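You operate a simulated robot arm through the tools that you are given. There is no shell and no other tool. Be economical: measure what you need, move in short steps, check, and stop when the job is done.

You are at the controls of a simulated two-armed robot. One attempt, no reset.

JOB
Close the white and yellow peg guides to about 80 mm and lay the green stack in the red gap.
Fine: lock the white dot and yellow dot thumbscrews again.
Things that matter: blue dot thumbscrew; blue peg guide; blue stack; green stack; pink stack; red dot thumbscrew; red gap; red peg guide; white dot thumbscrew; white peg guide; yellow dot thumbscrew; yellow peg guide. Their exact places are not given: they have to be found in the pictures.

Only the result counts: the job must be done as asked and must still hold three seconds after the hand-in. Knocking over, shifting, dropping, spilling or breaking anything else fails it.

ROBOT AND FRAMES
Two 7-joint arms with two-finger parallel grippers on one trunk, on a base that drives. Base frame: it is fixed to the floor where the robot stands at the start and does not move with it; the origin is under the middle of the robot, x ahead of it, y to its left, z up; the surface under the hand at the start is at about z = 0.86. Lengths are in m, angles in degrees, forces in N, time in s.
The left shoulder is at the start at [0.07, 0.134, 1.201], the right one opposite. With the tool pointing down near the work surface each hand reaches from about 0.1 to 0.64 m from the robot's upright axis, wherever it stands, measured 20 degrees to its own side. Places, roughly: blue dot thumbscrew [0.5, 1.2, 0.9]; blue peg guide [0.6, 1.1, 0.9]; red dot thumbscrew [0.7, 1.2, 0.9]; red gap [0.6, -0.1, 0.9]; red peg guide [0.7, 1.1, 0.9]; white dot thumbscrew [0.5, 0, 0.9]; white peg guide [0.5, -0.2, 0.9]; yellow dot thumbscrew [0.7, 0, 0.9]; yellow peg guide [0.7, -0.2, 0.9]. Payload 1.57 kg a hand.
The tool frame of a hand sits at the grasp point between the pads (the TCP): z along the fingers, y along the line on which they close. The tips reach 0.03 m beyond it. The gripper opens to 0.08 m. The fingers are 0.017 m wide and 0.012 m thick; the gripper's body (0.04 by 0.082 m) begins 0.08 m behind the TCP.
Orientation is that of the tool frame in the base frame, as [roll, pitch, yaw] about the fixed x, y, z axes, in that order (R = Rz(yaw) Ry(pitch) Rx(roll)). With the fingers straight down and closing along the base's y, the tool's x points along the base's -x, its y along +y and its z along -z.

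CONTROLS
- The arms move only by the tool step_arm. It takes "left_targets", "right_targets" or both (then of equal length, played together; a hand with none holds still); each is one flat list of numbers, 7 for each row, row after row: the shift along the tool's x, y, z in m, then the turn, a rotation vector about the tool's x, y, z in degrees, then the opening, from 0 (shut) to 1 (fully open). In form: [dx, dy, dz, ax, ay, az, hand, dx, dy, dz, ax, ay, az, hand, ...]. A call has 1 to 8 rows; each row is the pose to reach, as a shift and turn from the pose commanded when the call began, along the tool's axes at that moment. A row lasts 0.2 s, in which the tool goes at most 0.05 m and 8.6 degrees; a call with a longer step from one row to the next is refused whole, and so is a gripper value outside its range. Where a pose cannot be reached the arm comes as near as it can. A force on the tool above 40 N (or 10 N above the force at the start of the call, whichever is more), or a blocked arm, ends the call early, and 0.2 s more pass. The fingers move at their own pace (about 0.153 m/s each) and stop on an object; they squeeze with about 34 N. The grip force told is the motor's: it shows also when the fingers shut on nothing. Time passes only in rows, and 0.2 s behind the last, so rows that repeat a pose let the fingers close. The reply holds the time, the measured pose of the TCP, the force on the tool along the base axes, the opening and the grip force, in the units named above and with some noise, with the torque about the TCP (base axes, N m) and any sound that the robot's microphone picked up.
- Cameras (640 x 400 px; columns grow to the right, rows downward): "scene" is now at [0.1368, 0.0364, 1.4231]; the picture's right is [0.24, -0.97, 0.00], its down [-0.61, -0.15, -0.78] and it looks along [0.76, 0.18, -0.63] (base axes); focal length 288 px, centre (320, 200). "left" rides on the left gripper at [0.072, 0.007, -0.122] in its tool frame; the picture's right is [-0.09, 1.00, 0.00], its down [-0.84, -0.08, -0.54] and it looks along [-0.54, -0.05, 0.84] (tool axes); focal length 238 px, centre (320, 200). "right" rides on the right gripper at [0.072, -0.007, -0.122] in its tool frame; the picture's right is [0.09, 1.00, 0.00], its down [-0.84, 0.08, -0.54] and it looks along [-0.54, 0.05, 0.84] (tool axes); focal length 238 px, centre (320, 200).
- snapshot(camera): a new picture of that camera. No time passes.
- raise_lower(by): slides the trunk up (or, below 0, down) by that many m; the arms and the scene camera ride with it, the base frame stays. It gives what a move gives, with no picture.
- roll_base(legs): drives the robot by 1 to 6 legs, each [ahead, left, turn to the left] in m, m and degrees, along the robot's own axes; the way and the turn of a leg run together, so that a leg with both is an arc; at most 1.5 m and 180 degrees a leg. The arms and the cameras ride along, it lands a little off, and it stops where it bumps. It gives what a move gives.
- turn_head(pan, tilt): turns the head with the scene camera to pan (to the left, within 86 degrees either way) and tilt (down, from -29 to 69), counted from straight ahead of the robot. It gives what a move gives.
- point_at(camera, pixels): for up to 12 pixels [column, row] of the newest picture of that camera ("zoom" is the newest enlarged one), the place [x, y, z] in the base frame of the surface seen there, good to about 0.002 m, but the place of the scene camera against the robot may be out by one fixed shift of up to 0.018 m in any direction. No time passes.
- inspect(camera, box): a new picture of the part [left, top, right, bottom] of that camera's present view, enlarged. No time passes.
- finish_job(): hands the job in; it is judged then, once.

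Work in short steps. Measure before you move; look again where a grasp or a placing could have gone wrong, and mend it. You have 80 turns and 70 pictures in all, those below and enlarged ones among them. Open the grippers and draw the arms clear of the work before you hand the job in, unless the task says otherwise; then end with one line.

The tools are called as a command line: name --argument value ..., lists and objects as JSON in quotes. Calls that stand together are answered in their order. step_arm: Moves the arms, as the interface text tells. Its arguments: {"type":"object","properties":{"left_targets":{"type":"array"},"right_targets":{"type":"array"}},"required":[]} The other tools are called the same way: raise_lower (by) slides the trunk up or down; roll_base (legs) drives the base; turn_head (pan, tilt) turns the head that bears the scene camera; snapshot (camera) takes a picture; point_at (camera, pixels) gives the place of the surface under pixels of a picture; inspect (camera, box) takes an enlarged picture of a part of a camera's view; finish_job () hands the job in.

At the start:

```text
clock: 0.0
left_position: [0.4341, 0.2546, 1.2419]
left_orientation: [180.0, 0.1, -179.8]
left_ft_force: [-0.2, 1.1, -0.4]
left_torque: [0.01, -0.03, 0.01]
left_finger_gap: 0.0801
left_gripper_force: 0.0
right_position: [0.4262, -0.1409, 1.1875]
right_orientation: [-179.9, -0.1, 180.0]
right_ft_force: [-0.5, -0.6, -1.0]
right_torque: [-0.01, 0.02, -0.01]
right_finger_gap: 0.0799
right_gripper_force: 0.1
trunk travel left (down, up): [-0.775, 0.165]
robot x, y, heading: [0.0031, 0.0011, 0.2]
head pan, tilt: [13.6, 38.9]
```

scene: 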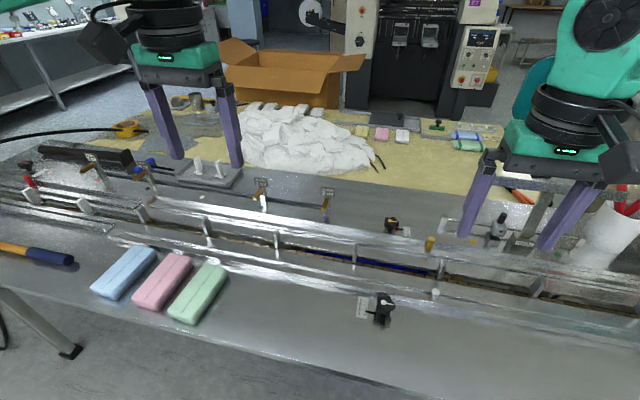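
right: 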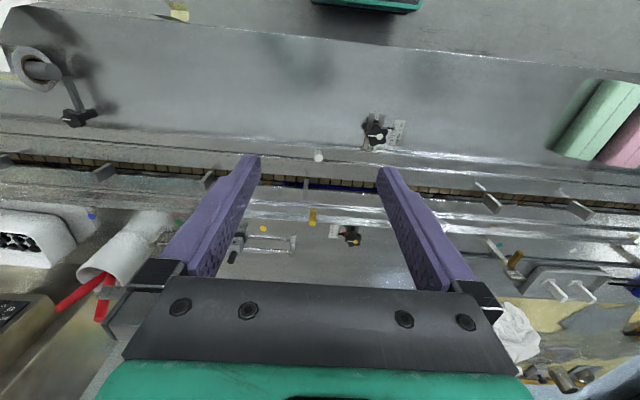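
left: 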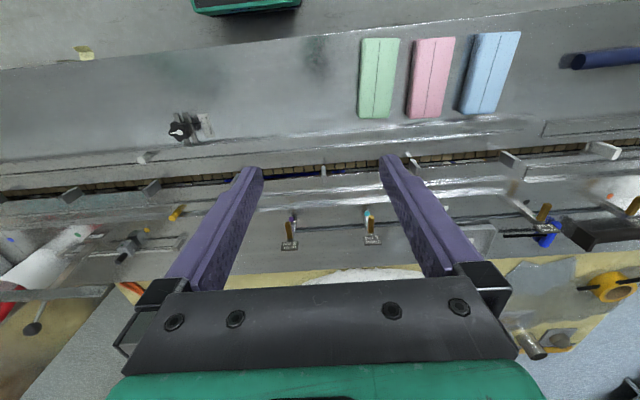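

The thumbscrews appear near scene (383,308) and (392,225), pegs near (435,293) and (430,243), and the stacks at (125,270), (163,282), (198,293). I enlarge these regions to understand the mechanism.

inspect --camera "scene" --box '[330, 200, 490, 340]'

inspect --camera "right" --box '[220, 90, 460, 260]'

```text
2.86 times, centred on (410, 270) of scene
```

zoom: 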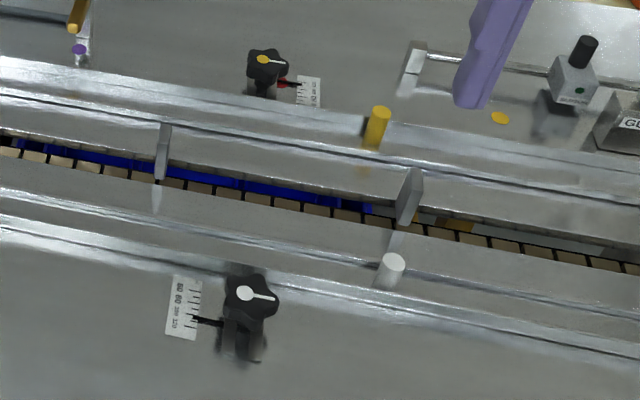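

```text
2.35 times, centred on (340, 175) of right
```

zoom: 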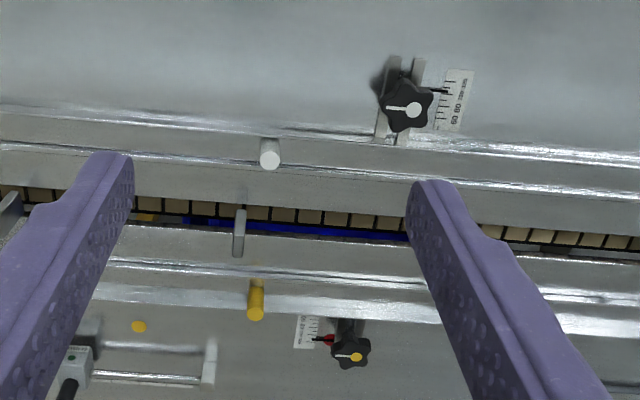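

The guides are long rails with a peg each (white near, yellow far), with scales by the thumbscrews. I measure key points in the zoomed view of the right camera.

point_at --camera "zoom" --pixels '[[270, 148], [270, 163], [413, 108], [440, 91], [257, 285], [257, 315], [356, 356], [322, 340], [238, 213], [240, 252], [300, 160], [300, 180]]'

inspect --camera "scene" --box '[70, 200, 310, 350]'

inspect --camera "scene" --box '[250, 200, 450, 325]'

```text
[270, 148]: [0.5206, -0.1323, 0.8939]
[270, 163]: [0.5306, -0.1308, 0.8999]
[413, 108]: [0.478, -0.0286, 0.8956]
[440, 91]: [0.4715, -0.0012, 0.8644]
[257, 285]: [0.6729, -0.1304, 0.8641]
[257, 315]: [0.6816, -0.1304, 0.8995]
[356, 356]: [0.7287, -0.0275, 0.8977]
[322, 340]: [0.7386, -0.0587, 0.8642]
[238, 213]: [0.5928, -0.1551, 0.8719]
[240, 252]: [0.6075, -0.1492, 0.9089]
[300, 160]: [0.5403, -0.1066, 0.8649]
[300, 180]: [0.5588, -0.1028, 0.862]
```

```text
2.67 times, centred on (190, 275) of scene
```

zoom: 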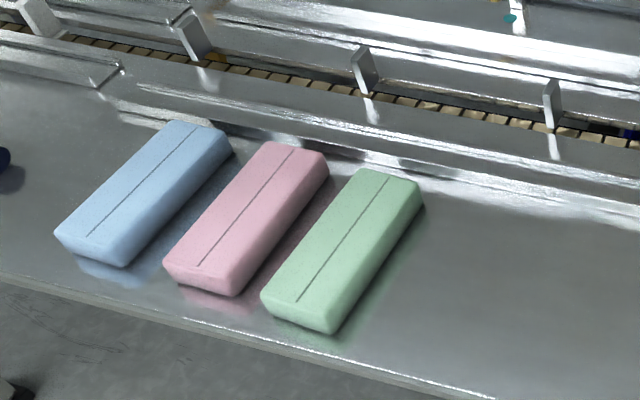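

```text
3.20 times, centred on (350, 262) of scene
```

zoom: 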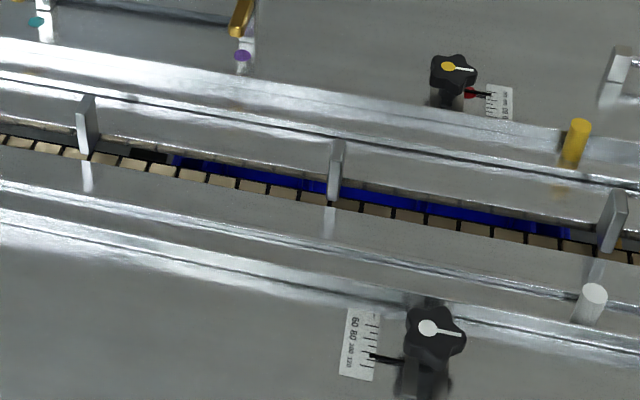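

Now flight and chain positions; I also measure stack corners in this last zoom/scene picture.

point_at --camera "zoom" --pixels '[[88, 98], [338, 145], [617, 193], [90, 125], [265, 185], [450, 215], [200, 215], [200, 240], [430, 328], [575, 125], [593, 290], [455, 66]]'

step_arm --right_targets '[-0.04, 0.0, 0, 0, 0, 0, 1, -0.08, 0.0, 0, 0, 0, 0, 1, -0.12, 0.0, 0, 0, 0, 0, 1, -0.14, 0.0, 0, 0, 0, 0, 1]'

snapshot --camera "right"

```text
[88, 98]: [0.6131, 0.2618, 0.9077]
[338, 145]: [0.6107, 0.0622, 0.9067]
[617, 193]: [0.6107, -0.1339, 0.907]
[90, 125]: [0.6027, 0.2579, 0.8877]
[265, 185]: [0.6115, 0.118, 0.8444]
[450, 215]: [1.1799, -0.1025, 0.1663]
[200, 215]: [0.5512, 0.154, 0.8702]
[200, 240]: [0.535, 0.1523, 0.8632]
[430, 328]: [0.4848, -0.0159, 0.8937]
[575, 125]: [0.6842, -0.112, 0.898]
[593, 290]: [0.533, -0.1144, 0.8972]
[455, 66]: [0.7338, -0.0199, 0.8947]
```

```text
clock: 1.0
left_position: [0.4333, 0.2548, 1.2412]
left_orientation: [-180.0, 0.0, -180.0]
left_ft_force: [-0.3, -0.2, -0.6]
left_torque: [-0.01, -0.01, 0.01]
left_finger_gap: 0.0798
left_gripper_force: 0.0
right_position: [0.5638, -0.1395, 1.1851]
right_orientation: [-179.9, 0.2, -179.9]
right_ft_force: [-0.6, 0.2, -0.2]
right_torque: [0.02, 0.02, 0.01]
right_finger_gap: 0.08
right_gripper_force: 0.0
right hand out of reach, approached as far as the arm can: row 4
trunk travel left (down, up): [-0.775, 0.165]
robot x, y, heading: [-0.0003, 0.0007, 0.2]
head pan, tilt: [13.6, 38.9]
```

```text
62 pictures are left
```

right: 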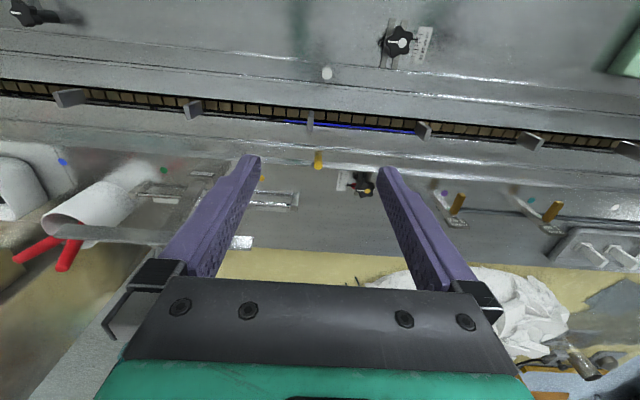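

I enlarge the chain area to look for the red mark.

inspect --camera "right" --box '[160, 60, 320, 160]'

inspect --camera "right" --box '[290, 20, 450, 210]'

```text
4.00 times, centred on (240, 110) of right
```

zoom: 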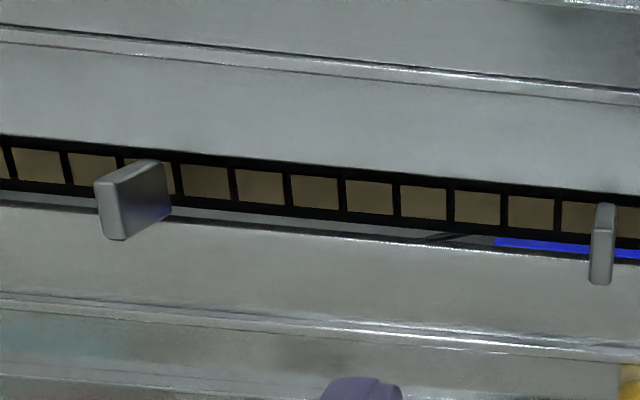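

```text
2.11 times, centred on (370, 115) of right
```

zoom: 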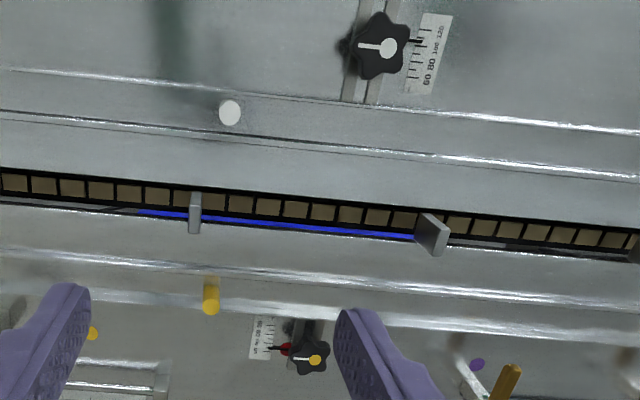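

The coloured dots beyond the yellow rail (blue, green, yellow, purple, teal) seem to label gaps, with red hidden near the yellow thumbscrew. I measure them.

point_at --camera "right" --pixels '[[62, 162], [164, 170], [262, 178], [350, 186], [445, 192], [530, 200], [68, 97], [192, 109], [310, 121], [423, 130], [530, 142], [327, 73]]'

inspect --camera "right" --box '[330, 160, 380, 200]'

inspect --camera "right" --box '[375, 15, 445, 70]'

```text
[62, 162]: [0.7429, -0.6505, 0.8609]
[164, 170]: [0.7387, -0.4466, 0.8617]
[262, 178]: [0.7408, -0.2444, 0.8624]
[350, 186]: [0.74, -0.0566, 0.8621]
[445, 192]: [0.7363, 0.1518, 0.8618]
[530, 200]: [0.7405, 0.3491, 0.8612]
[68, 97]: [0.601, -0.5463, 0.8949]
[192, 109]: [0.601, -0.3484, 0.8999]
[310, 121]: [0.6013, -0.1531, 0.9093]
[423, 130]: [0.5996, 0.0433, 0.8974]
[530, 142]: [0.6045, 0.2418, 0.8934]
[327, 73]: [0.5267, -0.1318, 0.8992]
```

```text
10.00 times, centred on (355, 180) of right
```

zoom: 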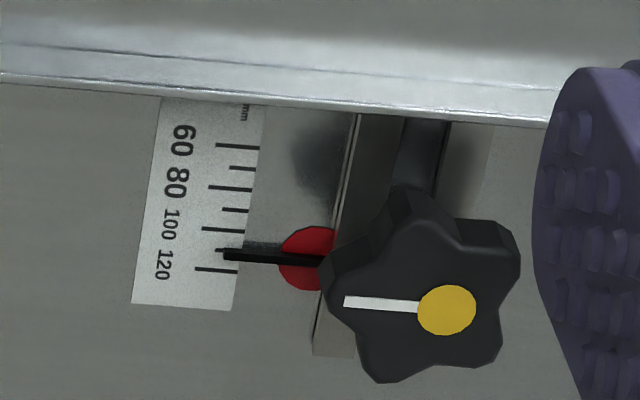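

```text
7.27 times, centred on (410, 42) of right
```

zoom: 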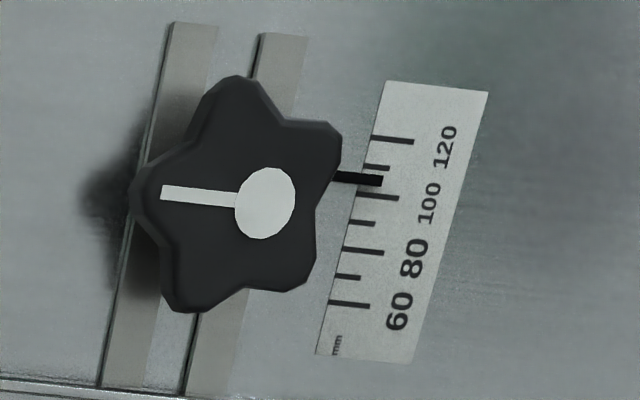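

Red dot sits at y≈-0.055, so the red gap is between flights at y≈-0.151 and 0.045. I measure the tick spacing on the white scale.

point_at --camera "zoom" --pixels '[[395, 140], [380, 197], [365, 251], [350, 304], [372, 180], [265, 203], [170, 192], [240, 90], [235, 290], [190, 30], [285, 40], [150, 360]]'

inspect --camera "right" --box '[290, 55, 450, 200]'

```text
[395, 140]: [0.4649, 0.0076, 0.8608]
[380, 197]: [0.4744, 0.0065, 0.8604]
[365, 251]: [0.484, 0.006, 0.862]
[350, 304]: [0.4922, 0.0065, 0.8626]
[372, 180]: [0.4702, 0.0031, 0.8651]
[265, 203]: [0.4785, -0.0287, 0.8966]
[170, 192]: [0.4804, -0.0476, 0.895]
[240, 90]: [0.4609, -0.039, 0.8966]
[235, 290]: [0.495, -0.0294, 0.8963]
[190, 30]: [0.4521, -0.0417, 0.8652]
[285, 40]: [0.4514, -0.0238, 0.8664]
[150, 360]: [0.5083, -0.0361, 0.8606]
```

```text
2.76 times, centred on (370, 128) of right
```

zoom: 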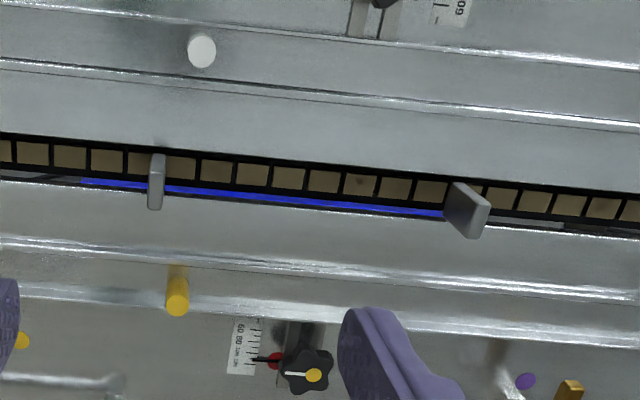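

Ticks: 20 mm of width = ~10 mm travel per rail; white reads ≈107, yellow ≈116. Now the stacks and table edge via the left camera and scene.

point_at --camera "left" --pixels '[[364, 40], [397, 40], [361, 115], [390, 117], [379, 80], [379, 60], [407, 113], [433, 116], [420, 40], [379, 105], [400, 70], [60, 50]]'

inspect --camera "left" --box '[340, 10, 540, 140]'

point_at --camera "scene" --pixels '[[300, 358], [200, 330], [100, 308], [400, 380], [300, 320], [500, 310]]'

```text
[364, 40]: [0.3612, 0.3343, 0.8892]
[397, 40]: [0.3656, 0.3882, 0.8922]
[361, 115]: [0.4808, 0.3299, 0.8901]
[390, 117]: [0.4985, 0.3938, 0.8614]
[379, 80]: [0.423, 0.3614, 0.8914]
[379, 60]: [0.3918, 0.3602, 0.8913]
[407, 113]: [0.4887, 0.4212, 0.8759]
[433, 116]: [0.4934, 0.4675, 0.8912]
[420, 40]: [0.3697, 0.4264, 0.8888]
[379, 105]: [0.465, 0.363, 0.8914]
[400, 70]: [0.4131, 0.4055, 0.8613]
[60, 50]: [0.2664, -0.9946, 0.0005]
```

```text
3.08 times, centred on (440, 75) of left
```

zoom: 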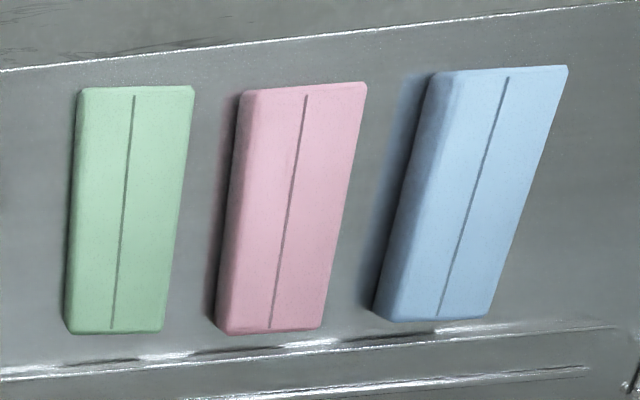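

```text
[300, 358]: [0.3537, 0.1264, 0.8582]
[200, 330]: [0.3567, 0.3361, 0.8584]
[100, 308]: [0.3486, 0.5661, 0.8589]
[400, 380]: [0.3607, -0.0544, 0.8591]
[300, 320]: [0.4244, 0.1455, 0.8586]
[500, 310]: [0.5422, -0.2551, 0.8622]
```

Stack is ~57 × 128 × 30 mm. I profile the rail heights across the lane at y≈-0.08 in the right view.

point_at --camera "right" --pixels '[[350, 72], [350, 78], [350, 86], [350, 91], [350, 96], [350, 102], [350, 110], [350, 130], [350, 136], [350, 146], [350, 155], [350, 162]]'

point_at --camera "zoom" --pixels '[[300, 40], [300, 52], [300, 65], [300, 80], [300, 90], [300, 98], [300, 108], [300, 130], [300, 230], [300, 262], [300, 285], [300, 310]]'

roll_base --legs '[[0.15, 0, 0]]'

```text
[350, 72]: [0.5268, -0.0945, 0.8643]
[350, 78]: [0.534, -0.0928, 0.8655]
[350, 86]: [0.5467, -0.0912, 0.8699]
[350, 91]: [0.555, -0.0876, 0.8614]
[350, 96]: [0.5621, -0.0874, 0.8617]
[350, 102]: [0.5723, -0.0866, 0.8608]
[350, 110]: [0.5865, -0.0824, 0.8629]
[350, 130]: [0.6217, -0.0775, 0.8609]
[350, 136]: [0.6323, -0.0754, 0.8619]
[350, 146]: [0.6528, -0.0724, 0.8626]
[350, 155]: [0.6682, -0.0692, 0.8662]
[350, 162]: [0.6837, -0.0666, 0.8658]
```

```text
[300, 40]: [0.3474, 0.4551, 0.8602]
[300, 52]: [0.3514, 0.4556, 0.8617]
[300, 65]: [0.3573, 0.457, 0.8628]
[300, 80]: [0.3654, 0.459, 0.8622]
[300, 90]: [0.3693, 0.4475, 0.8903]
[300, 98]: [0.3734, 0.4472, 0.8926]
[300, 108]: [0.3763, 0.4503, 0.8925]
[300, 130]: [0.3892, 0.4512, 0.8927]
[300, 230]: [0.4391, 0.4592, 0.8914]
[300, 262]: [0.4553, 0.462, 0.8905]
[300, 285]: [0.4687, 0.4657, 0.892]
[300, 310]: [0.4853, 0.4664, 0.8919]
```

```text
clock: 2.4
left_position: [0.5804, 0.2563, 1.2438]
left_orientation: [180.0, 0.3, -179.7]
left_ft_force: [-0.8, -0.1, -0.6]
left_torque: [0.02, 0.0, 0.01]
left_finger_gap: 0.0795
left_gripper_force: 0.1
right_position: [0.7148, -0.1388, 1.188]
right_orientation: [179.9, 0.3, -179.9]
right_ft_force: [0.0, -0.2, 0.2]
right_torque: [0.0, 0.0, 0.0]
right_finger_gap: 0.0801
right_gripper_force: 0.1
trunk travel left (down, up): [-0.775, 0.165]
robot x, y, heading: [0.1508, -0.0028, 0.1]
head pan, tilt: [13.6, 38.9]
```

Rails are low lips (top ≈0.870); white inner edge at x≈0.548, lane centre ≈0.6015. Robot drove 0.15 ahead freely. Now the right hand goes above the white thumbscrew.

step_arm --right_targets '[0.035, 0.016, 0.02, 0, 0, 0, 1, 0.07, 0.032, 0.04, 0, 0, 0, 1, 0.105, 0.048, 0.06, 0, 0, 0, 1, 0.14, 0.064, 0.08, 0, 0, 0, 1, 0.175, 0.08, 0.1, 0, 0, 0, 1, 0.205, 0.095, 0.12, 0, 0, 0, 1, 0.235, 0.11, 0.14, 0, 0, 0, 1, 0.235, 0.11, 0.15, 0, 0, 0, 1]'

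snapshot --camera "right"

```text
clock: 4.2
left_position: [0.5836, 0.2552, 1.242]
left_orientation: [180.0, 0.0, -179.7]
left_ft_force: [-0.5, 0.2, -0.3]
left_torque: [0.05, -0.01, 0.02]
left_finger_gap: 0.08
left_gripper_force: 0.0
right_position: [0.4807, -0.028, 1.0357]
right_orientation: [179.9, 0.3, -179.9]
right_ft_force: [-0.6, 0.3, -0.1]
right_torque: [-0.01, 0.01, 0.02]
right_finger_gap: 0.0799
right_gripper_force: 0.0
trunk travel left (down, up): [-0.775, 0.165]
robot x, y, heading: [0.1525, -0.0006, 0.3]
head pan, tilt: [13.6, 38.9]
```

```text
55 pictures are left
```

right: 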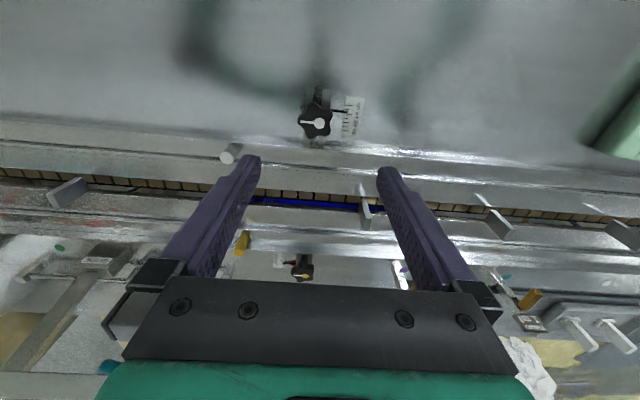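

The knob is at (317,120), scale at (350,115). I measure it closer.

inspect --camera "right" --box '[285, 80, 375, 150]'

point_at --camera "right" --pixels '[[319, 123], [306, 121], [331, 121], [317, 108], [315, 134], [229, 150], [320, 92], [345, 117]]'

```text
5.71 times, centred on (330, 115) of right
```

zoom: 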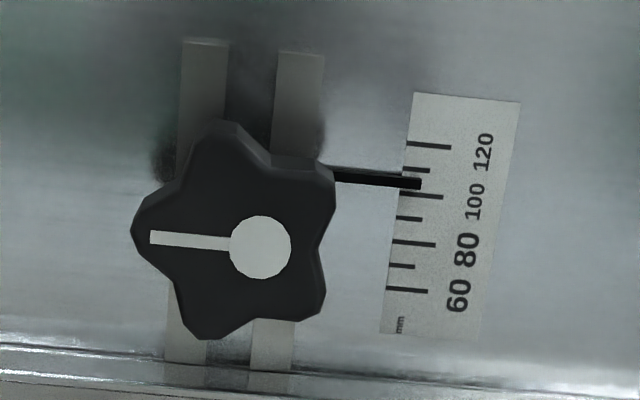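

```text
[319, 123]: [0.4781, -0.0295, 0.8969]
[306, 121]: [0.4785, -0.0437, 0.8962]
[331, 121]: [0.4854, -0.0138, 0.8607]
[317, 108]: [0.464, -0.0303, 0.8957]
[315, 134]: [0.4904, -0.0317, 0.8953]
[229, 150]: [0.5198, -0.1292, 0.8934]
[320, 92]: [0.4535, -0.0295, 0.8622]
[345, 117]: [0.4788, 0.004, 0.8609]
```

Knob centre estimated (0.477,-0.032), top z 0.896. I descend with open fingers to TCP z≈0.903.

step_arm --right_targets '[0.002, -0.002, 0.04, 0, 0, 0, 1, 0.004, -0.004, 0.08, 0, 0, 0, 1, 0.004, -0.004, 0.11, 0, 0, 0, 1, 0.004, -0.004, 0.131, 0, 0, 0, 1, 0.004, -0.004, 0.131, 0, 0, 0, 1]'

snapshot --camera "right"

```text
clock: 5.4
left_position: [0.5829, 0.2554, 1.2423]
left_orientation: [180.0, 0.1, -179.7]
left_ft_force: [0.4, 0.9, -0.4]
left_torque: [0.04, -0.01, -0.02]
left_finger_gap: 0.0798
left_gripper_force: 0.0
right_position: [0.4769, -0.0331, 0.9049]
right_orientation: [179.9, 0.2, -179.8]
right_ft_force: [-0.6, 0.5, -0.2]
right_torque: [0.0, 0.04, 0.01]
right_finger_gap: 0.0801
right_gripper_force: 0.0
trunk travel left (down, up): [-0.775, 0.165]
robot x, y, heading: [0.1484, 0.0021, 0.6]
head pan, tilt: [13.6, 38.9]
```

```text
53 pictures are left
```

right: 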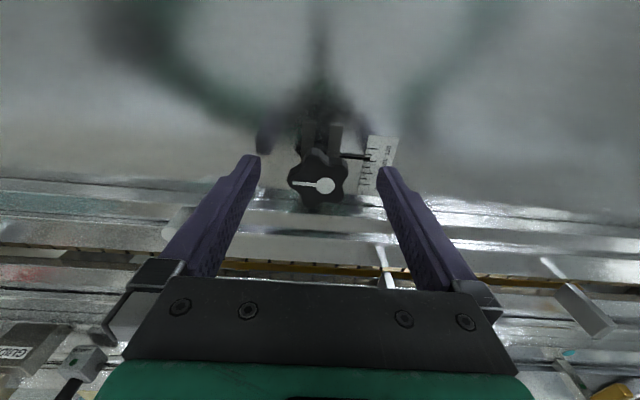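

Knob (318,183) is centred between the fingertips. Close on it.

step_arm --right_targets '[0, 0, 0, 0, 0, 0, 0.3, 0, 0, 0, 0, 0, 0, 0, 0, 0, 0, 0, 0, 0, 0]'

```text
clock: 6.2
left_position: [0.5845, 0.2553, 1.2422]
left_orientation: [-180.0, 0.1, -179.7]
left_ft_force: [-0.5, 0.8, -0.7]
left_torque: [-0.01, 0.01, 0.0]
left_finger_gap: 0.08
left_gripper_force: 0.1
right_position: [0.4785, -0.0322, 0.9046]
right_orientation: [-179.9, 0.2, -179.9]
right_ft_force: [-0.6, -1.9, -2.4]
right_torque: [-0.29, -0.04, 0.01]
right_finger_gap: 0.039
right_gripper_force: 43.7
trunk travel left (down, up): [-0.775, 0.165]
robot x, y, heading: [0.1495, -0.0017, 0.3]
head pan, tilt: [13.6, 38.9]
```

Gripped (gap 39 mm, little side force). Turn counter-clockwise (negative about tool z) by 32°, watching the torque.

step_arm --right_targets '[0, 0, 0, 0, 0, -8, 0, 0, 0, 0, 0, 0, -16, 0, 0, 0, 0, 0, 0, -24, 0, 0, 0, 0, 0, 0, -32, 0]'

inspect --camera "right" --box '[240, 100, 400, 240]'

```text
clock: 7.2
left_position: [0.5825, 0.2541, 1.2422]
left_orientation: [180.0, 0.1, -179.7]
left_ft_force: [-0.2, 0.1, -0.1]
left_torque: [0.0, -0.05, -0.02]
left_finger_gap: 0.0802
left_gripper_force: 0.0
right_position: [0.4767, -0.0342, 0.9042]
right_orientation: [-180.0, 0.2, -147.8]
right_ft_force: [-4.3, -6.4, 0.2]
right_torque: [0.0, 0.59, -0.01]
right_finger_gap: 0.0387
right_gripper_force: 44.6
trunk travel left (down, up): [-0.775, 0.165]
robot x, y, heading: [0.1547, 0.0041, 0.1]
head pan, tilt: [13.6, 38.9]
```

```text
2.86 times, centred on (320, 170) of right
```

zoom: 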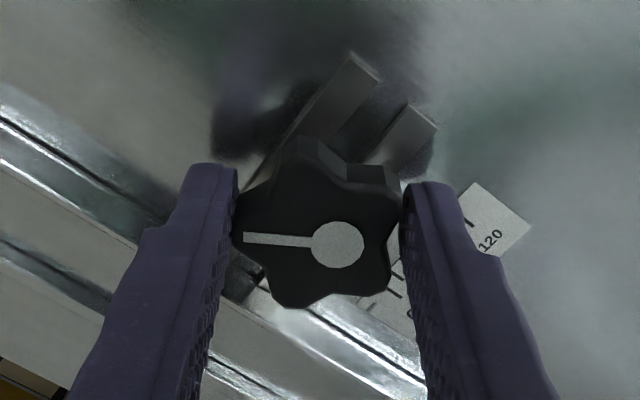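

The knob turned with the hand (no resisting torque). I continue about 56° further and listen for a sound.

step_arm --right_targets '[0, 0, 0, 0, 0, -8, 0, 0, 0, 0, 0, 0, -16, 0, 0, 0, 0, 0, 0, -24, 0, 0, 0, 0, 0, 0, -32, 0, 0, 0, 0, 0, 0, -40, 0, 0, 0, 0, 0, 0, -48, 0, 0, 0, 0, 0, 0, -56, 0, 0, 0, 0, 0, 0, -60, 0]'

inspect --camera "right" --box '[240, 100, 400, 240]'

```text
clock: 8.6
left_position: [0.5852, 0.2547, 1.2429]
left_orientation: [180.0, 0.2, -179.8]
left_ft_force: [-0.1, -0.3, 0.2]
left_torque: [0.01, -0.05, 0.0]
left_finger_gap: 0.08
left_gripper_force: 0.1
right_position: [0.4777, -0.0362, 0.9053]
right_orientation: [-177.1, 1.5, -107.2]
right_ft_force: [10.7, -0.6, -9.7]
right_torque: [-0.44, 1.17, -0.02]
right_finger_gap: 0.0394
right_gripper_force: 44.7
right hand out of reach, approached as far as the arm can: row 5, 6
trunk travel left (down, up): [-0.775, 0.165]
robot x, y, heading: [0.1543, -0.0013, 0.5]
head pan, tilt: [13.6, 38.9]
stopped in row 6 (right hand): the force on the tool passed its limit at 59 N (the readings are from after the stop); the commanded pose is now the measured one
```

```text
2.86 times, centred on (320, 170) of right
```

zoom: 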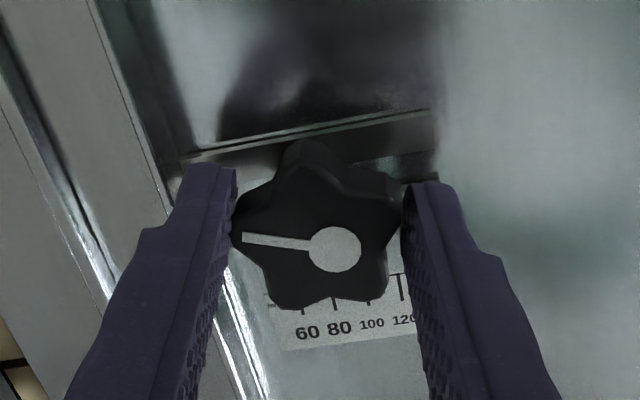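

Wrist limit reached at ~73° of turn, knob turned along. I open, rise and unwind the wrist, then look.

step_arm --right_targets '[0, 0, 0, 0, 0, 0, 0.75, 0, 0, 0, 0, 0, 0, 0.75, 0, 0, -0.03, 0, 0, 0, 0.75]'

step_arm --right_targets '[0, 0, -0.03, 0, 0, 8, 0.75, 0, 0, -0.06, 0, 0, 16, 0.75, 0, 0, -0.06, 0, 0, 24, 0.75, 0, 0, -0.06, 0, 0, 32, 0.75, 0, 0, -0.06, 0, 0, 40, 0.75, 0, 0, -0.06, 0, 0, 48, 0.75, 0, 0, -0.06, 0, 0, 56, 0.75, 0, 0, -0.06, 0, 0, 64, 0.75]'

snapshot --camera "right"

```text
clock: 9.3
left_position: [0.5827, 0.2569, 1.2423]
left_orientation: [-180.0, 0.1, -179.7]
left_ft_force: [0.2, -0.7, 0.4]
left_torque: [-0.01, 0.06, 0.0]
left_finger_gap: 0.08
left_gripper_force: 0.0
right_position: [0.4699, -0.0355, 0.9368]
right_orientation: [-177.2, 1.6, -107.2]
right_ft_force: [-0.5, -0.4, 0.3]
right_torque: [0.03, -0.03, 0.0]
right_finger_gap: 0.06
right_gripper_force: 0.3
trunk travel left (down, up): [-0.775, 0.165]
robot x, y, heading: [0.1534, 0.0033, 0.4]
head pan, tilt: [13.6, 38.9]
```

```text
clock: 11.2
left_position: [0.5832, 0.2569, 1.2431]
left_orientation: [180.0, 0.0, -179.7]
left_ft_force: [-0.3, -1.1, -0.2]
left_torque: [0.0, 0.01, -0.02]
left_finger_gap: 0.08
left_gripper_force: 0.0
right_position: [0.4717, -0.0376, 0.9955]
right_orientation: [179.8, 3.2, -171.5]
right_ft_force: [0.9, 0.0, 0.3]
right_torque: [-0.01, 0.02, 0.01]
right_finger_gap: 0.0602
right_gripper_force: 0.0
trunk travel left (down, up): [-0.775, 0.165]
robot x, y, heading: [0.1537, -0.0006, 0.1]
head pan, tilt: [13.6, 38.9]
```

```text
50 pictures are left
```

right: 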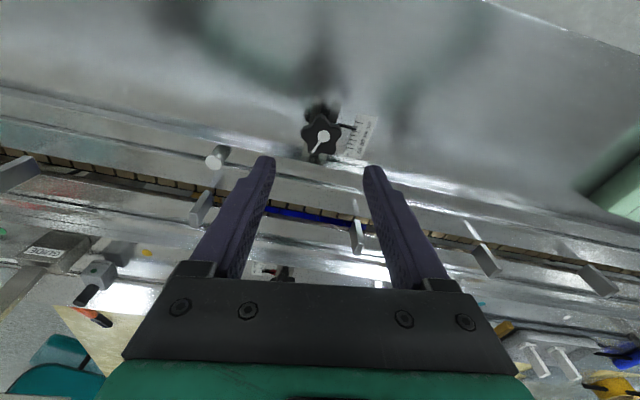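

The knob's line now points toward +x (loosened ~73°). I straighten the hand and move above the white peg.

step_arm --right_targets '[-0.014, -0.034, 0, 0, 1.6, 4.2, 0.6, -0.028, -0.068, 0, 0, 3.2, 8.5, 0.6, -0.041, -0.1006, 0, 0, 3.2, 8.5, 0.6, -0.041, -0.1006, 0, 0, 3.2, 8.5, 0.6]'

snapshot --camera "right"

```text
clock: 12.2
left_position: [0.5847, 0.2556, 1.2431]
left_orientation: [180.0, 0.1, -179.8]
left_ft_force: [0.1, 0.7, -0.6]
left_torque: [0.0, 0.0, -0.02]
left_finger_gap: 0.0799
left_gripper_force: 0.0
right_position: [0.5274, -0.1282, 0.9988]
right_orientation: [179.6, -0.1, -179.7]
right_ft_force: [0.2, 0.0, -0.3]
right_torque: [-0.06, -0.01, 0.03]
right_finger_gap: 0.0479
right_gripper_force: 0.0
trunk travel left (down, up): [-0.775, 0.165]
robot x, y, heading: [0.1543, -0.003, 0.4]
head pan, tilt: [13.6, 38.9]
```

```text
49 pictures are left
```

right: 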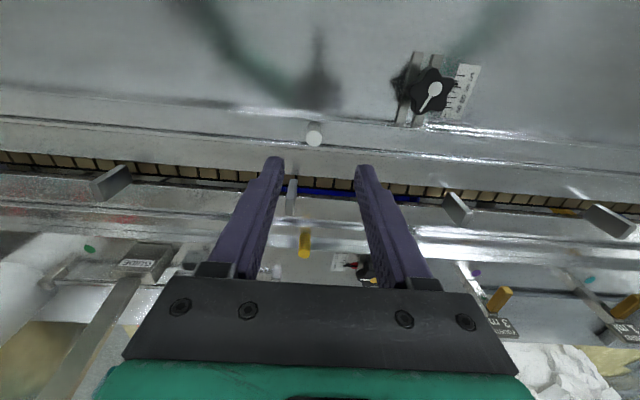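

point_at --camera "right" --pixels '[[307, 137], [314, 131], [314, 137], [321, 137], [314, 143], [305, 250], [435, 88]]'

```text
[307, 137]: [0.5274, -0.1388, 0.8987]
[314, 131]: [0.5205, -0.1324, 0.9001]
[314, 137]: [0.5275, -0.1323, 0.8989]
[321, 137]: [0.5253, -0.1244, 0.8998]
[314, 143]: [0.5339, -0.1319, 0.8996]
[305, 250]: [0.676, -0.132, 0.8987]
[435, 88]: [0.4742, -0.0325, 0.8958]
```

Peg centre (0.527,-0.132), ~14 mm thick, top 0.899. Descend to z≈0.904 and close.

step_arm --right_targets '[0, -0.003, 0.04, 0, 0, 0, 0.6, 0, -0.0035, 0.075, 0, 0, 0, 0.6, 0, -0.0035, 0.095, 0, 0, 0, 0.6, 0, -0.0035, 0.095, 0, 0, 0, 0.3, 0, -0.0035, 0.095, 0, 0, 0, 0, 0, -0.0035, 0.095, 0, 0, 0, 0]'

```text
clock: 13.6
left_position: [0.5847, 0.2546, 1.2414]
left_orientation: [-180.0, 0.1, -179.8]
left_ft_force: [0.4, -0.5, -0.2]
left_torque: [0.0, 0.0, -0.04]
left_finger_gap: 0.0798
left_gripper_force: 0.0
right_position: [0.5277, -0.1326, 0.9012]
right_orientation: [179.7, -0.1, -179.7]
right_ft_force: [1.1, -2.2, -2.2]
right_torque: [-0.8, -0.44, -0.02]
right_finger_gap: 0.0156
right_gripper_force: 31.4
trunk travel left (down, up): [-0.775, 0.165]
robot x, y, heading: [0.1498, -0.0001, 0.1]
head pan, tilt: [13.6, 38.9]
```

Peg gripped (gap 15.6 mm). Push gently +x by 13 mm (tool -x), and check force.

step_arm --right_targets '[-0.004, 0, 0, 0, 0, 0, 0, -0.008, 0, 0, 0, 0, 0, 0, -0.0115, 0, 0, 0, 0, 0, 0, -0.0115, 0, 0, 0, 0, 0, 0]'

snapshot --camera "right"

```text
clock: 14.6
left_position: [0.5777, 0.2547, 1.2451]
left_orientation: [179.9, 0.3, -179.6]
left_ft_force: [0.2, 0.6, 0.2]
left_torque: [-0.03, 0.0, -0.02]
left_finger_gap: 0.0799
left_gripper_force: 0.1
right_position: [0.5319, -0.1335, 0.9038]
right_orientation: [179.6, -0.1, -179.7]
right_ft_force: [-24.6, -4.7, -5.9]
right_torque: [-0.88, 0.54, 0.0]
right_finger_gap: 0.0157
right_gripper_force: 31.4
trunk travel left (down, up): [-0.775, 0.165]
robot x, y, heading: [0.1537, 0.0036, 0.4]
head pan, tilt: [13.6, 38.9]
```

```text
48 pictures are left
```

right: 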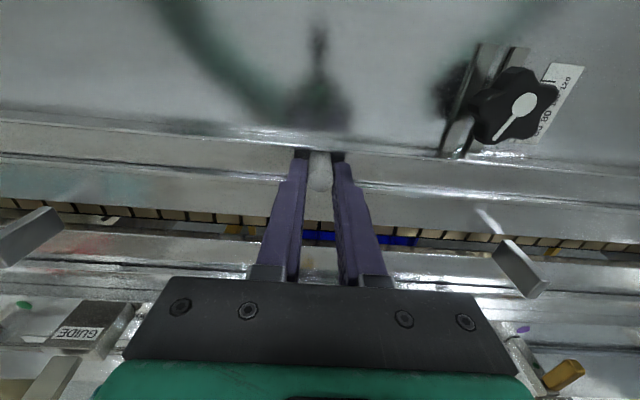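

Only ~4 mm with 25 N reaction. I check whether the pointer moved.

inspect --camera "right" --box '[440, 40, 600, 170]'

point_at --camera "right" --pixels '[[319, 172], [522, 102], [400, 165], [400, 175], [400, 185], [545, 80]]'

```text
3.08 times, centred on (520, 105) of right
```

zoom: 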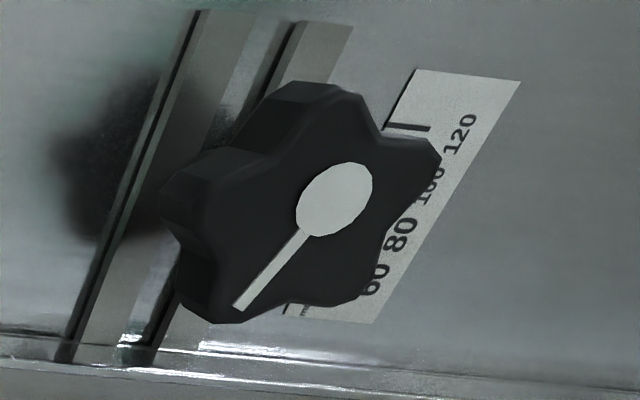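

```text
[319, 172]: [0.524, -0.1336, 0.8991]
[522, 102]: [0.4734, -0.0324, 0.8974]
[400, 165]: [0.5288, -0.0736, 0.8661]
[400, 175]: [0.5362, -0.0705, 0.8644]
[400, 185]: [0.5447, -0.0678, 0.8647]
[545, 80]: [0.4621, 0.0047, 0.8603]
```

The rail has not moved: still locked. I ease off, release the peg, rise, and go back over the knob to turn further, starting from the other wrist side.

step_arm --right_targets '[0.006, 0, 0, 0, 0, 0, 0, 0.0075, 0, 0, 0, 0, 0, 0.5, 0.0075, 0, 0, 0, 0, 0, 0.6, 0.0075, 0, -0.03, 0, 0, 0, 0.8, 0.0075, 0, -0.06, 0, 0, 0, 0.9]'

```text
clock: 15.8
left_position: [0.5829, 0.256, 1.2429]
left_orientation: [180.0, 0.1, -179.7]
left_ft_force: [-0.4, 0.9, 0.3]
left_torque: [-0.02, -0.03, 0.03]
left_finger_gap: 0.0799
left_gripper_force: 0.1
right_position: [0.5291, -0.133, 0.9612]
right_orientation: [179.5, -0.1, -179.7]
right_ft_force: [-0.6, 0.6, 0.9]
right_torque: [0.0, 0.0, -0.05]
right_finger_gap: 0.0721
right_gripper_force: 0.0
trunk travel left (down, up): [-0.775, 0.165]
robot x, y, heading: [0.1467, -0.0012, 0.2]
head pan, tilt: [13.6, 38.9]
```

step_arm --right_targets '[0.013, 0.025, 0, 0, 0, 8, 1, 0.026, 0.05, 0, 0, 0, 16, 1, 0.039, 0.075, 0, 0, 0, 24, 1, 0.052, 0.1, 0, 0, 0, 32, 1, 0.052, 0.1, 0, 0, 0, 40, 1, 0.052, 0.1, 0, 0, 0, 48, 1, 0.052, 0.1, 0, 0, 0, 56, 1, 0.052, 0.1, 0, 0, 0, 64, 1]'

snapshot --camera "right"

```text
clock: 17.6
left_position: [0.5841, 0.2549, 1.2417]
left_orientation: [179.9, 0.2, -179.6]
left_ft_force: [-1.0, 0.2, 0.6]
left_torque: [-0.04, -0.03, 0.0]
left_finger_gap: 0.0801
left_gripper_force: 0.1
right_position: [0.4775, -0.0332, 0.9649]
right_orientation: [179.9, -0.3, 116.1]
right_ft_force: [-0.1, 0.6, 0.5]
right_torque: [0.0, -0.01, -0.01]
right_finger_gap: 0.0796
right_gripper_force: 0.0
trunk travel left (down, up): [-0.775, 0.165]
robot x, y, heading: [0.1532, 0.0003, 0.4]
head pan, tilt: [13.6, 38.9]
```

```text
46 pictures are left
```

right: 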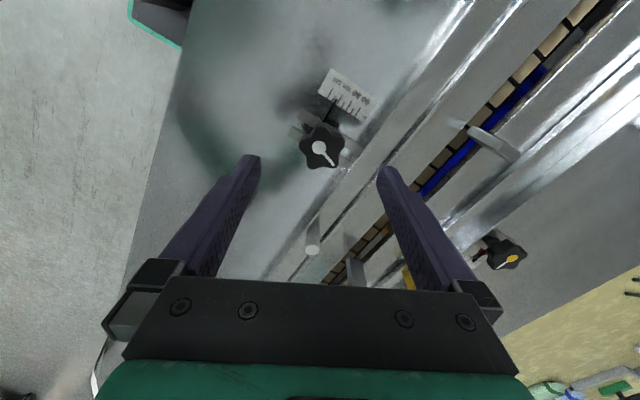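

Yaw 116° reached with the knob at (321,147) centred. Descend, close, and turn 64° counter-clockwise.

step_arm --right_targets '[0, 0, 0.03, 0, 0, 0, 0.9, 0, 0, 0.06, 0, 0, 0, 0.9, 0, 0, 0.06, 0, 0, 0, 0.4, 0, 0, 0.06, 0, 0, 0, 0, 0, 0, 0.06, 0, 0, 0, 0]'

step_arm --right_targets '[0, 0, 0, 0, 0, -8, 0, 0, 0, 0, 0, 0, -16, 0, 0, 0, 0, 0, 0, -24, 0, 0, 0, 0, 0, 0, -32, 0, 0, 0, 0, 0, 0, -40, 0, 0, 0, 0, 0, 0, -48, 0, 0, 0, 0, 0, 0, -56, 0, 0, 0, 0, 0, 0, -64, 0]'

step_arm --right_targets '[0, 0, 0, 0, 0, -8, 0, 0, 0, 0, 0, 0, -16, 0, 0, 0, 0, 0, 0, -24, 0, 0, 0, 0, 0, 0, -32, 0, 0, 0, 0, 0, 0, -40, 0, 0, 0, 0, 0, 0, -48, 0, 0, 0, 0, 0, 0, -56, 0]'

inspect --camera "right" --box '[240, 100, 400, 240]'

```text
clock: 18.8
left_position: [0.5856, 0.2568, 1.241]
left_orientation: [179.9, 0.0, -179.6]
left_ft_force: [-0.7, 0.1, -0.3]
left_torque: [-0.05, 0.02, 0.01]
left_finger_gap: 0.0802
left_gripper_force: 0.0
right_position: [0.478, -0.0327, 0.905]
right_orientation: [180.0, -0.4, 116.3]
right_ft_force: [6.1, 2.7, 1.8]
right_torque: [-0.07, -0.39, 0.0]
right_finger_gap: 0.0381
right_gripper_force: 44.2
trunk travel left (down, up): [-0.775, 0.165]
robot x, y, heading: [0.1475, 0.0011, 0.3]
head pan, tilt: [13.6, 38.9]
```

```text
clock: 20.6
left_position: [0.5828, 0.2539, 1.2433]
left_orientation: [179.9, 0.3, -179.6]
left_ft_force: [-0.5, 0.0, 0.1]
left_torque: [-0.01, -0.03, 0.0]
left_finger_gap: 0.0799
left_gripper_force: 0.0
right_position: [0.478, -0.033, 0.9045]
right_orientation: [179.4, 0.2, -179.6]
right_ft_force: [7.5, -7.4, 32.0]
right_torque: [-0.49, 0.24, -0.04]
right_finger_gap: 0.0383
right_gripper_force: 44.2
trunk travel left (down, up): [-0.775, 0.165]
robot x, y, heading: [0.1506, 0.0023, 0.2]
head pan, tilt: [13.6, 38.9]
```

```text
clock: 22.1
left_position: [0.5845, 0.2528, 1.2415]
left_orientation: [179.8, 0.0, -179.8]
left_ft_force: [-0.4, 0.0, 0.0]
left_torque: [0.03, -0.01, -0.01]
left_finger_gap: 0.0802
left_gripper_force: 0.0
right_position: [0.4776, -0.0357, 0.9014]
right_orientation: [179.6, 0.3, -123.7]
right_ft_force: [8.1, -14.4, 4.8]
right_torque: [-0.32, -0.17, -1.01]
right_finger_gap: 0.0383
right_gripper_force: 43.7
trunk travel left (down, up): [-0.775, 0.165]
robot x, y, heading: [0.1498, -0.0001, 0.1]
head pan, tilt: [13.6, 38.9]
```

```text
2.86 times, centred on (320, 170) of right
```

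zoom: 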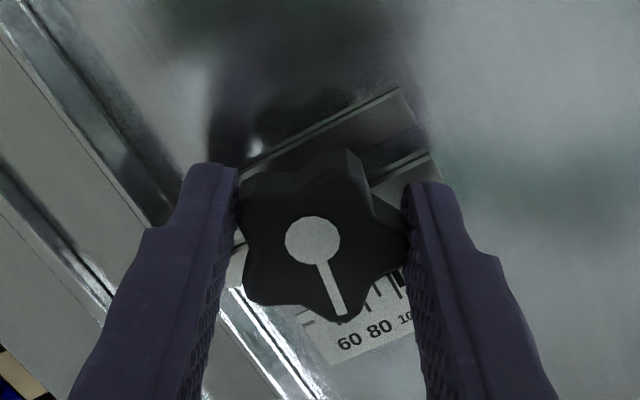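

A resisting torque (1 N·m) appeared at the end, so the knob met its loosened stop. Release, unwind and go back to the peg.

step_arm --right_targets '[0, 0, 0, 0, 0, 4, 0.3, 0, 0, 0, 0, 0, 4, 0.8, 0, 0, 0, 0, 0, 4, 0.8, 0, 0, -0.03, 0, 0, 4, 0.8, 0, 0, -0.06, 0, 0, 8, 0.8, 0, 0, -0.06, 0, 0, 16, 0.8, 0, 0, -0.06, 0, 0, 24, 0.8, 0, 0, -0.06, 0, 0, 32, 0.8]'

step_arm --right_targets '[0, 0, 0, 0, 0, 8, 0.6, 0, 0, 0, 0, 0, 16, 0.6, 0, 0, 0, 0, 0, 24, 0.6, 0, 0, 0, 0, 0, 24, 0.6]'

snapshot --camera "right"

```text
clock: 23.9
left_position: [0.5831, 0.2568, 1.2421]
left_orientation: [-179.9, 0.0, -179.7]
left_ft_force: [0.5, 0.9, -0.6]
left_torque: [-0.01, 0.01, 0.03]
left_finger_gap: 0.0801
left_gripper_force: 0.1
right_position: [0.4783, -0.0318, 0.9644]
right_orientation: [179.5, 0.1, -155.7]
right_ft_force: [0.9, -0.5, 0.1]
right_torque: [-0.01, 0.01, 0.03]
right_finger_gap: 0.0641
right_gripper_force: 0.0
trunk travel left (down, up): [-0.775, 0.165]
robot x, y, heading: [0.1512, 0.0028, 0.3]
head pan, tilt: [13.6, 38.9]
```

```text
clock: 24.9
left_position: [0.5835, 0.2566, 1.2422]
left_orientation: [180.0, 0.1, -179.7]
left_ft_force: [0.1, -0.8, -1.0]
left_torque: [-0.04, -0.02, 0.03]
left_finger_gap: 0.08
left_gripper_force: 0.1
right_position: [0.4778, -0.032, 0.9637]
right_orientation: [179.6, -0.1, -179.8]
right_ft_force: [-0.1, -0.2, 0.2]
right_torque: [-0.01, 0.04, 0.02]
right_finger_gap: 0.048
right_gripper_force: 0.1
trunk travel left (down, up): [-0.775, 0.165]
robot x, y, heading: [0.1513, 0.0049, -0.1]
head pan, tilt: [13.6, 38.9]
```

```text
44 pictures are left
```

right: 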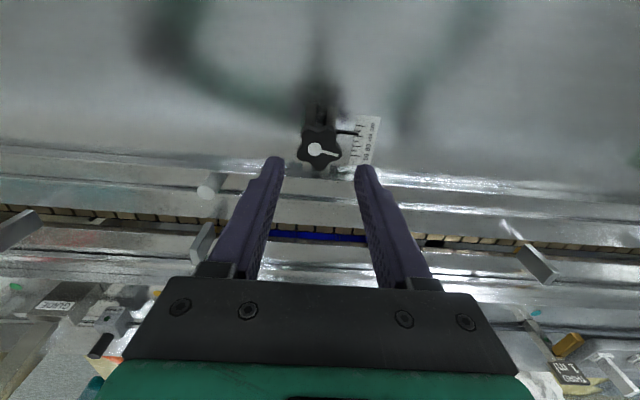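

The line now points to +y (≈170° turned). Back to the peg: move, descend, grip.

step_arm --right_targets '[-0.0165, -0.0335, 0, 0, 0, 0, 0.6, -0.033, -0.067, 0, 0, 0, 0, 0.6, -0.0495, -0.1005, 0, 0, 0, 0, 0.6, -0.0495, -0.1005, 0.03, 0, 0, 0, 0.6, -0.0495, -0.1005, 0.06, 0, 0, 0, 0.6, -0.0495, -0.1005, 0.06, 0, 0, 0, 0.2, -0.0495, -0.1005, 0.06, 0, 0, 0, 0, -0.0495, -0.1005, 0.06, 0, 0, 0, 0]'

step_arm --right_targets '[-0.004, 0, 0, 0, 0, 0, 0, -0.008, 0, 0, 0, 0, 0, 0, -0.012, 0, 0, 0, 0, 0, 0, -0.0135, 0, 0, 0, 0, 0, 0, -0.0135, 0, 0, 0, 0, 0, 0]'

inspect --camera "right" --box '[420, 20, 600, 180]'

```text
clock: 26.8
left_position: [0.5842, 0.2548, 1.2433]
left_orientation: [179.9, 0.2, -179.8]
left_ft_force: [0.8, -0.3, -1.1]
left_torque: [0.01, 0.0, -0.01]
left_finger_gap: 0.08
left_gripper_force: 0.1
right_position: [0.528, -0.1325, 0.9]
right_orientation: [179.5, 0.0, -179.7]
right_ft_force: [1.2, -6.5, -0.1]
right_torque: [-0.9, -0.56, 0.01]
right_finger_gap: 0.0156
right_gripper_force: 31.4
trunk travel left (down, up): [-0.775, 0.165]
robot x, y, heading: [0.1508, 0.001, 0.5]
head pan, tilt: [13.6, 38.9]
```

```text
clock: 27.9
left_position: [0.5831, 0.2543, 1.2424]
left_orientation: [179.8, 0.2, -179.7]
left_ft_force: [0.3, -0.2, 0.8]
left_torque: [0.04, 0.01, 0.0]
left_finger_gap: 0.08
left_gripper_force: 0.1
right_position: [0.5415, -0.1326, 0.9014]
right_orientation: [179.5, -0.2, -179.7]
right_ft_force: [-0.9, -8.7, -12.2]
right_torque: [-0.97, -0.13, 0.0]
right_finger_gap: 0.0159
right_gripper_force: 31.4
trunk travel left (down, up): [-0.775, 0.165]
robot x, y, heading: [0.1527, 0.0041, 0.2]
head pan, tilt: [13.6, 38.9]
```

```text
2.50 times, centred on (510, 100) of right
```

zoom: 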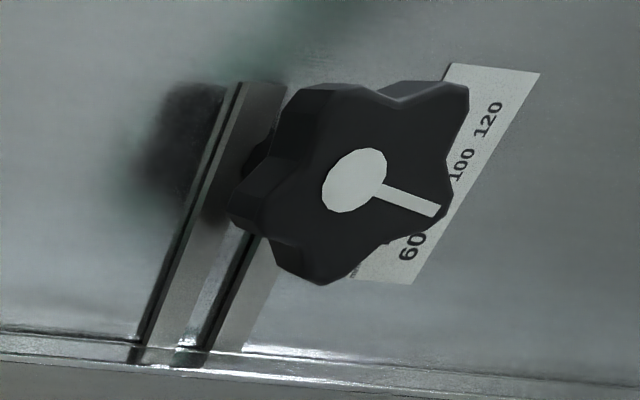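

The rail slid freely by 13.5 mm. Release, rise and read the scale.

step_arm --right_targets '[0, 0, 0, 0, 0, 0, 0.4, 0, 0, 0, 0, 0, 0, 0.6, 0, 0, -0.03, 0, 0, 0, 0.8, 0.02, 0.03, -0.06, 0, 0, 0, 1, 0.045, 0.06, -0.09, 0, 0, 0, 1, 0.06, 0.09, -0.1, 0, 0, 0, 1]'

inspect --camera "right" --box '[280, 70, 400, 160]'

```text
clock: 29.4
left_position: [0.5832, 0.2574, 1.2427]
left_orientation: [-179.9, 0.1, -179.7]
left_ft_force: [-0.2, 0.9, -0.1]
left_torque: [0.01, 0.01, 0.0]
left_finger_gap: 0.0801
left_gripper_force: 0.0
right_position: [0.4806, -0.04, 1.0047]
right_orientation: [179.7, -0.1, -179.7]
right_ft_force: [-0.1, -0.1, 0.8]
right_torque: [-0.01, -0.01, -0.03]
right_finger_gap: 0.0799
right_gripper_force: 0.0
trunk travel left (down, up): [-0.775, 0.165]
robot x, y, heading: [0.1529, -0.0039, 0.4]
head pan, tilt: [13.6, 38.9]
```

```text
4.44 times, centred on (340, 115) of right
```

zoom: 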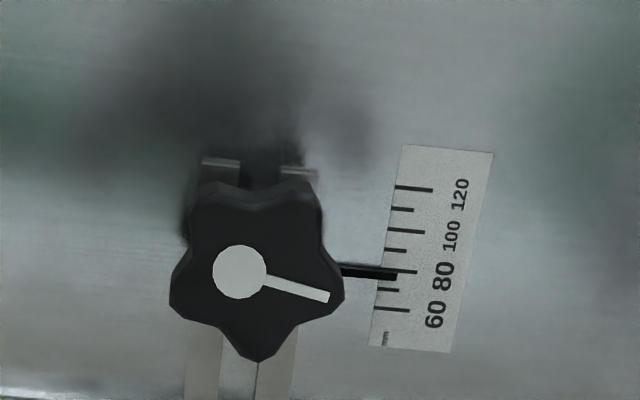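

point_at --camera "zoom" --pixels '[[415, 189], [405, 231], [407, 271], [395, 310], [390, 275], [375, 272], [240, 270], [258, 350], [258, 270]]'

snapshot --camera "right"

```text
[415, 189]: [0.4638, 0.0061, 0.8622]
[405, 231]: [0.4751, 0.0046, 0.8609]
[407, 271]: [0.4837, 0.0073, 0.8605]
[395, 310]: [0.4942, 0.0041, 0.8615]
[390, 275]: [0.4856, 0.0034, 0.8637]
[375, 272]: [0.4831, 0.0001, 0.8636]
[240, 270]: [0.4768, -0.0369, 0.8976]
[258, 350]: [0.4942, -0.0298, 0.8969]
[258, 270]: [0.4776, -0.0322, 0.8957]
```

```text
41 pictures are left
```

right: 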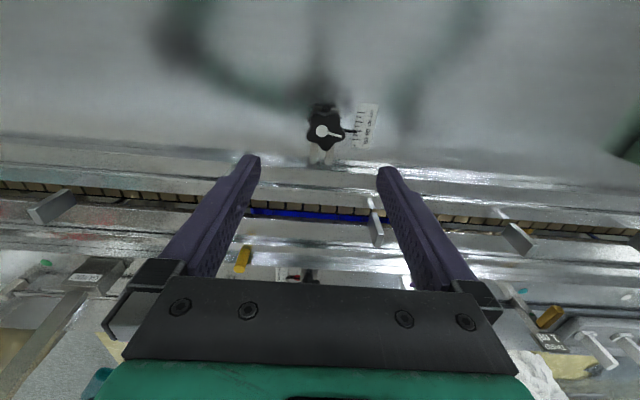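

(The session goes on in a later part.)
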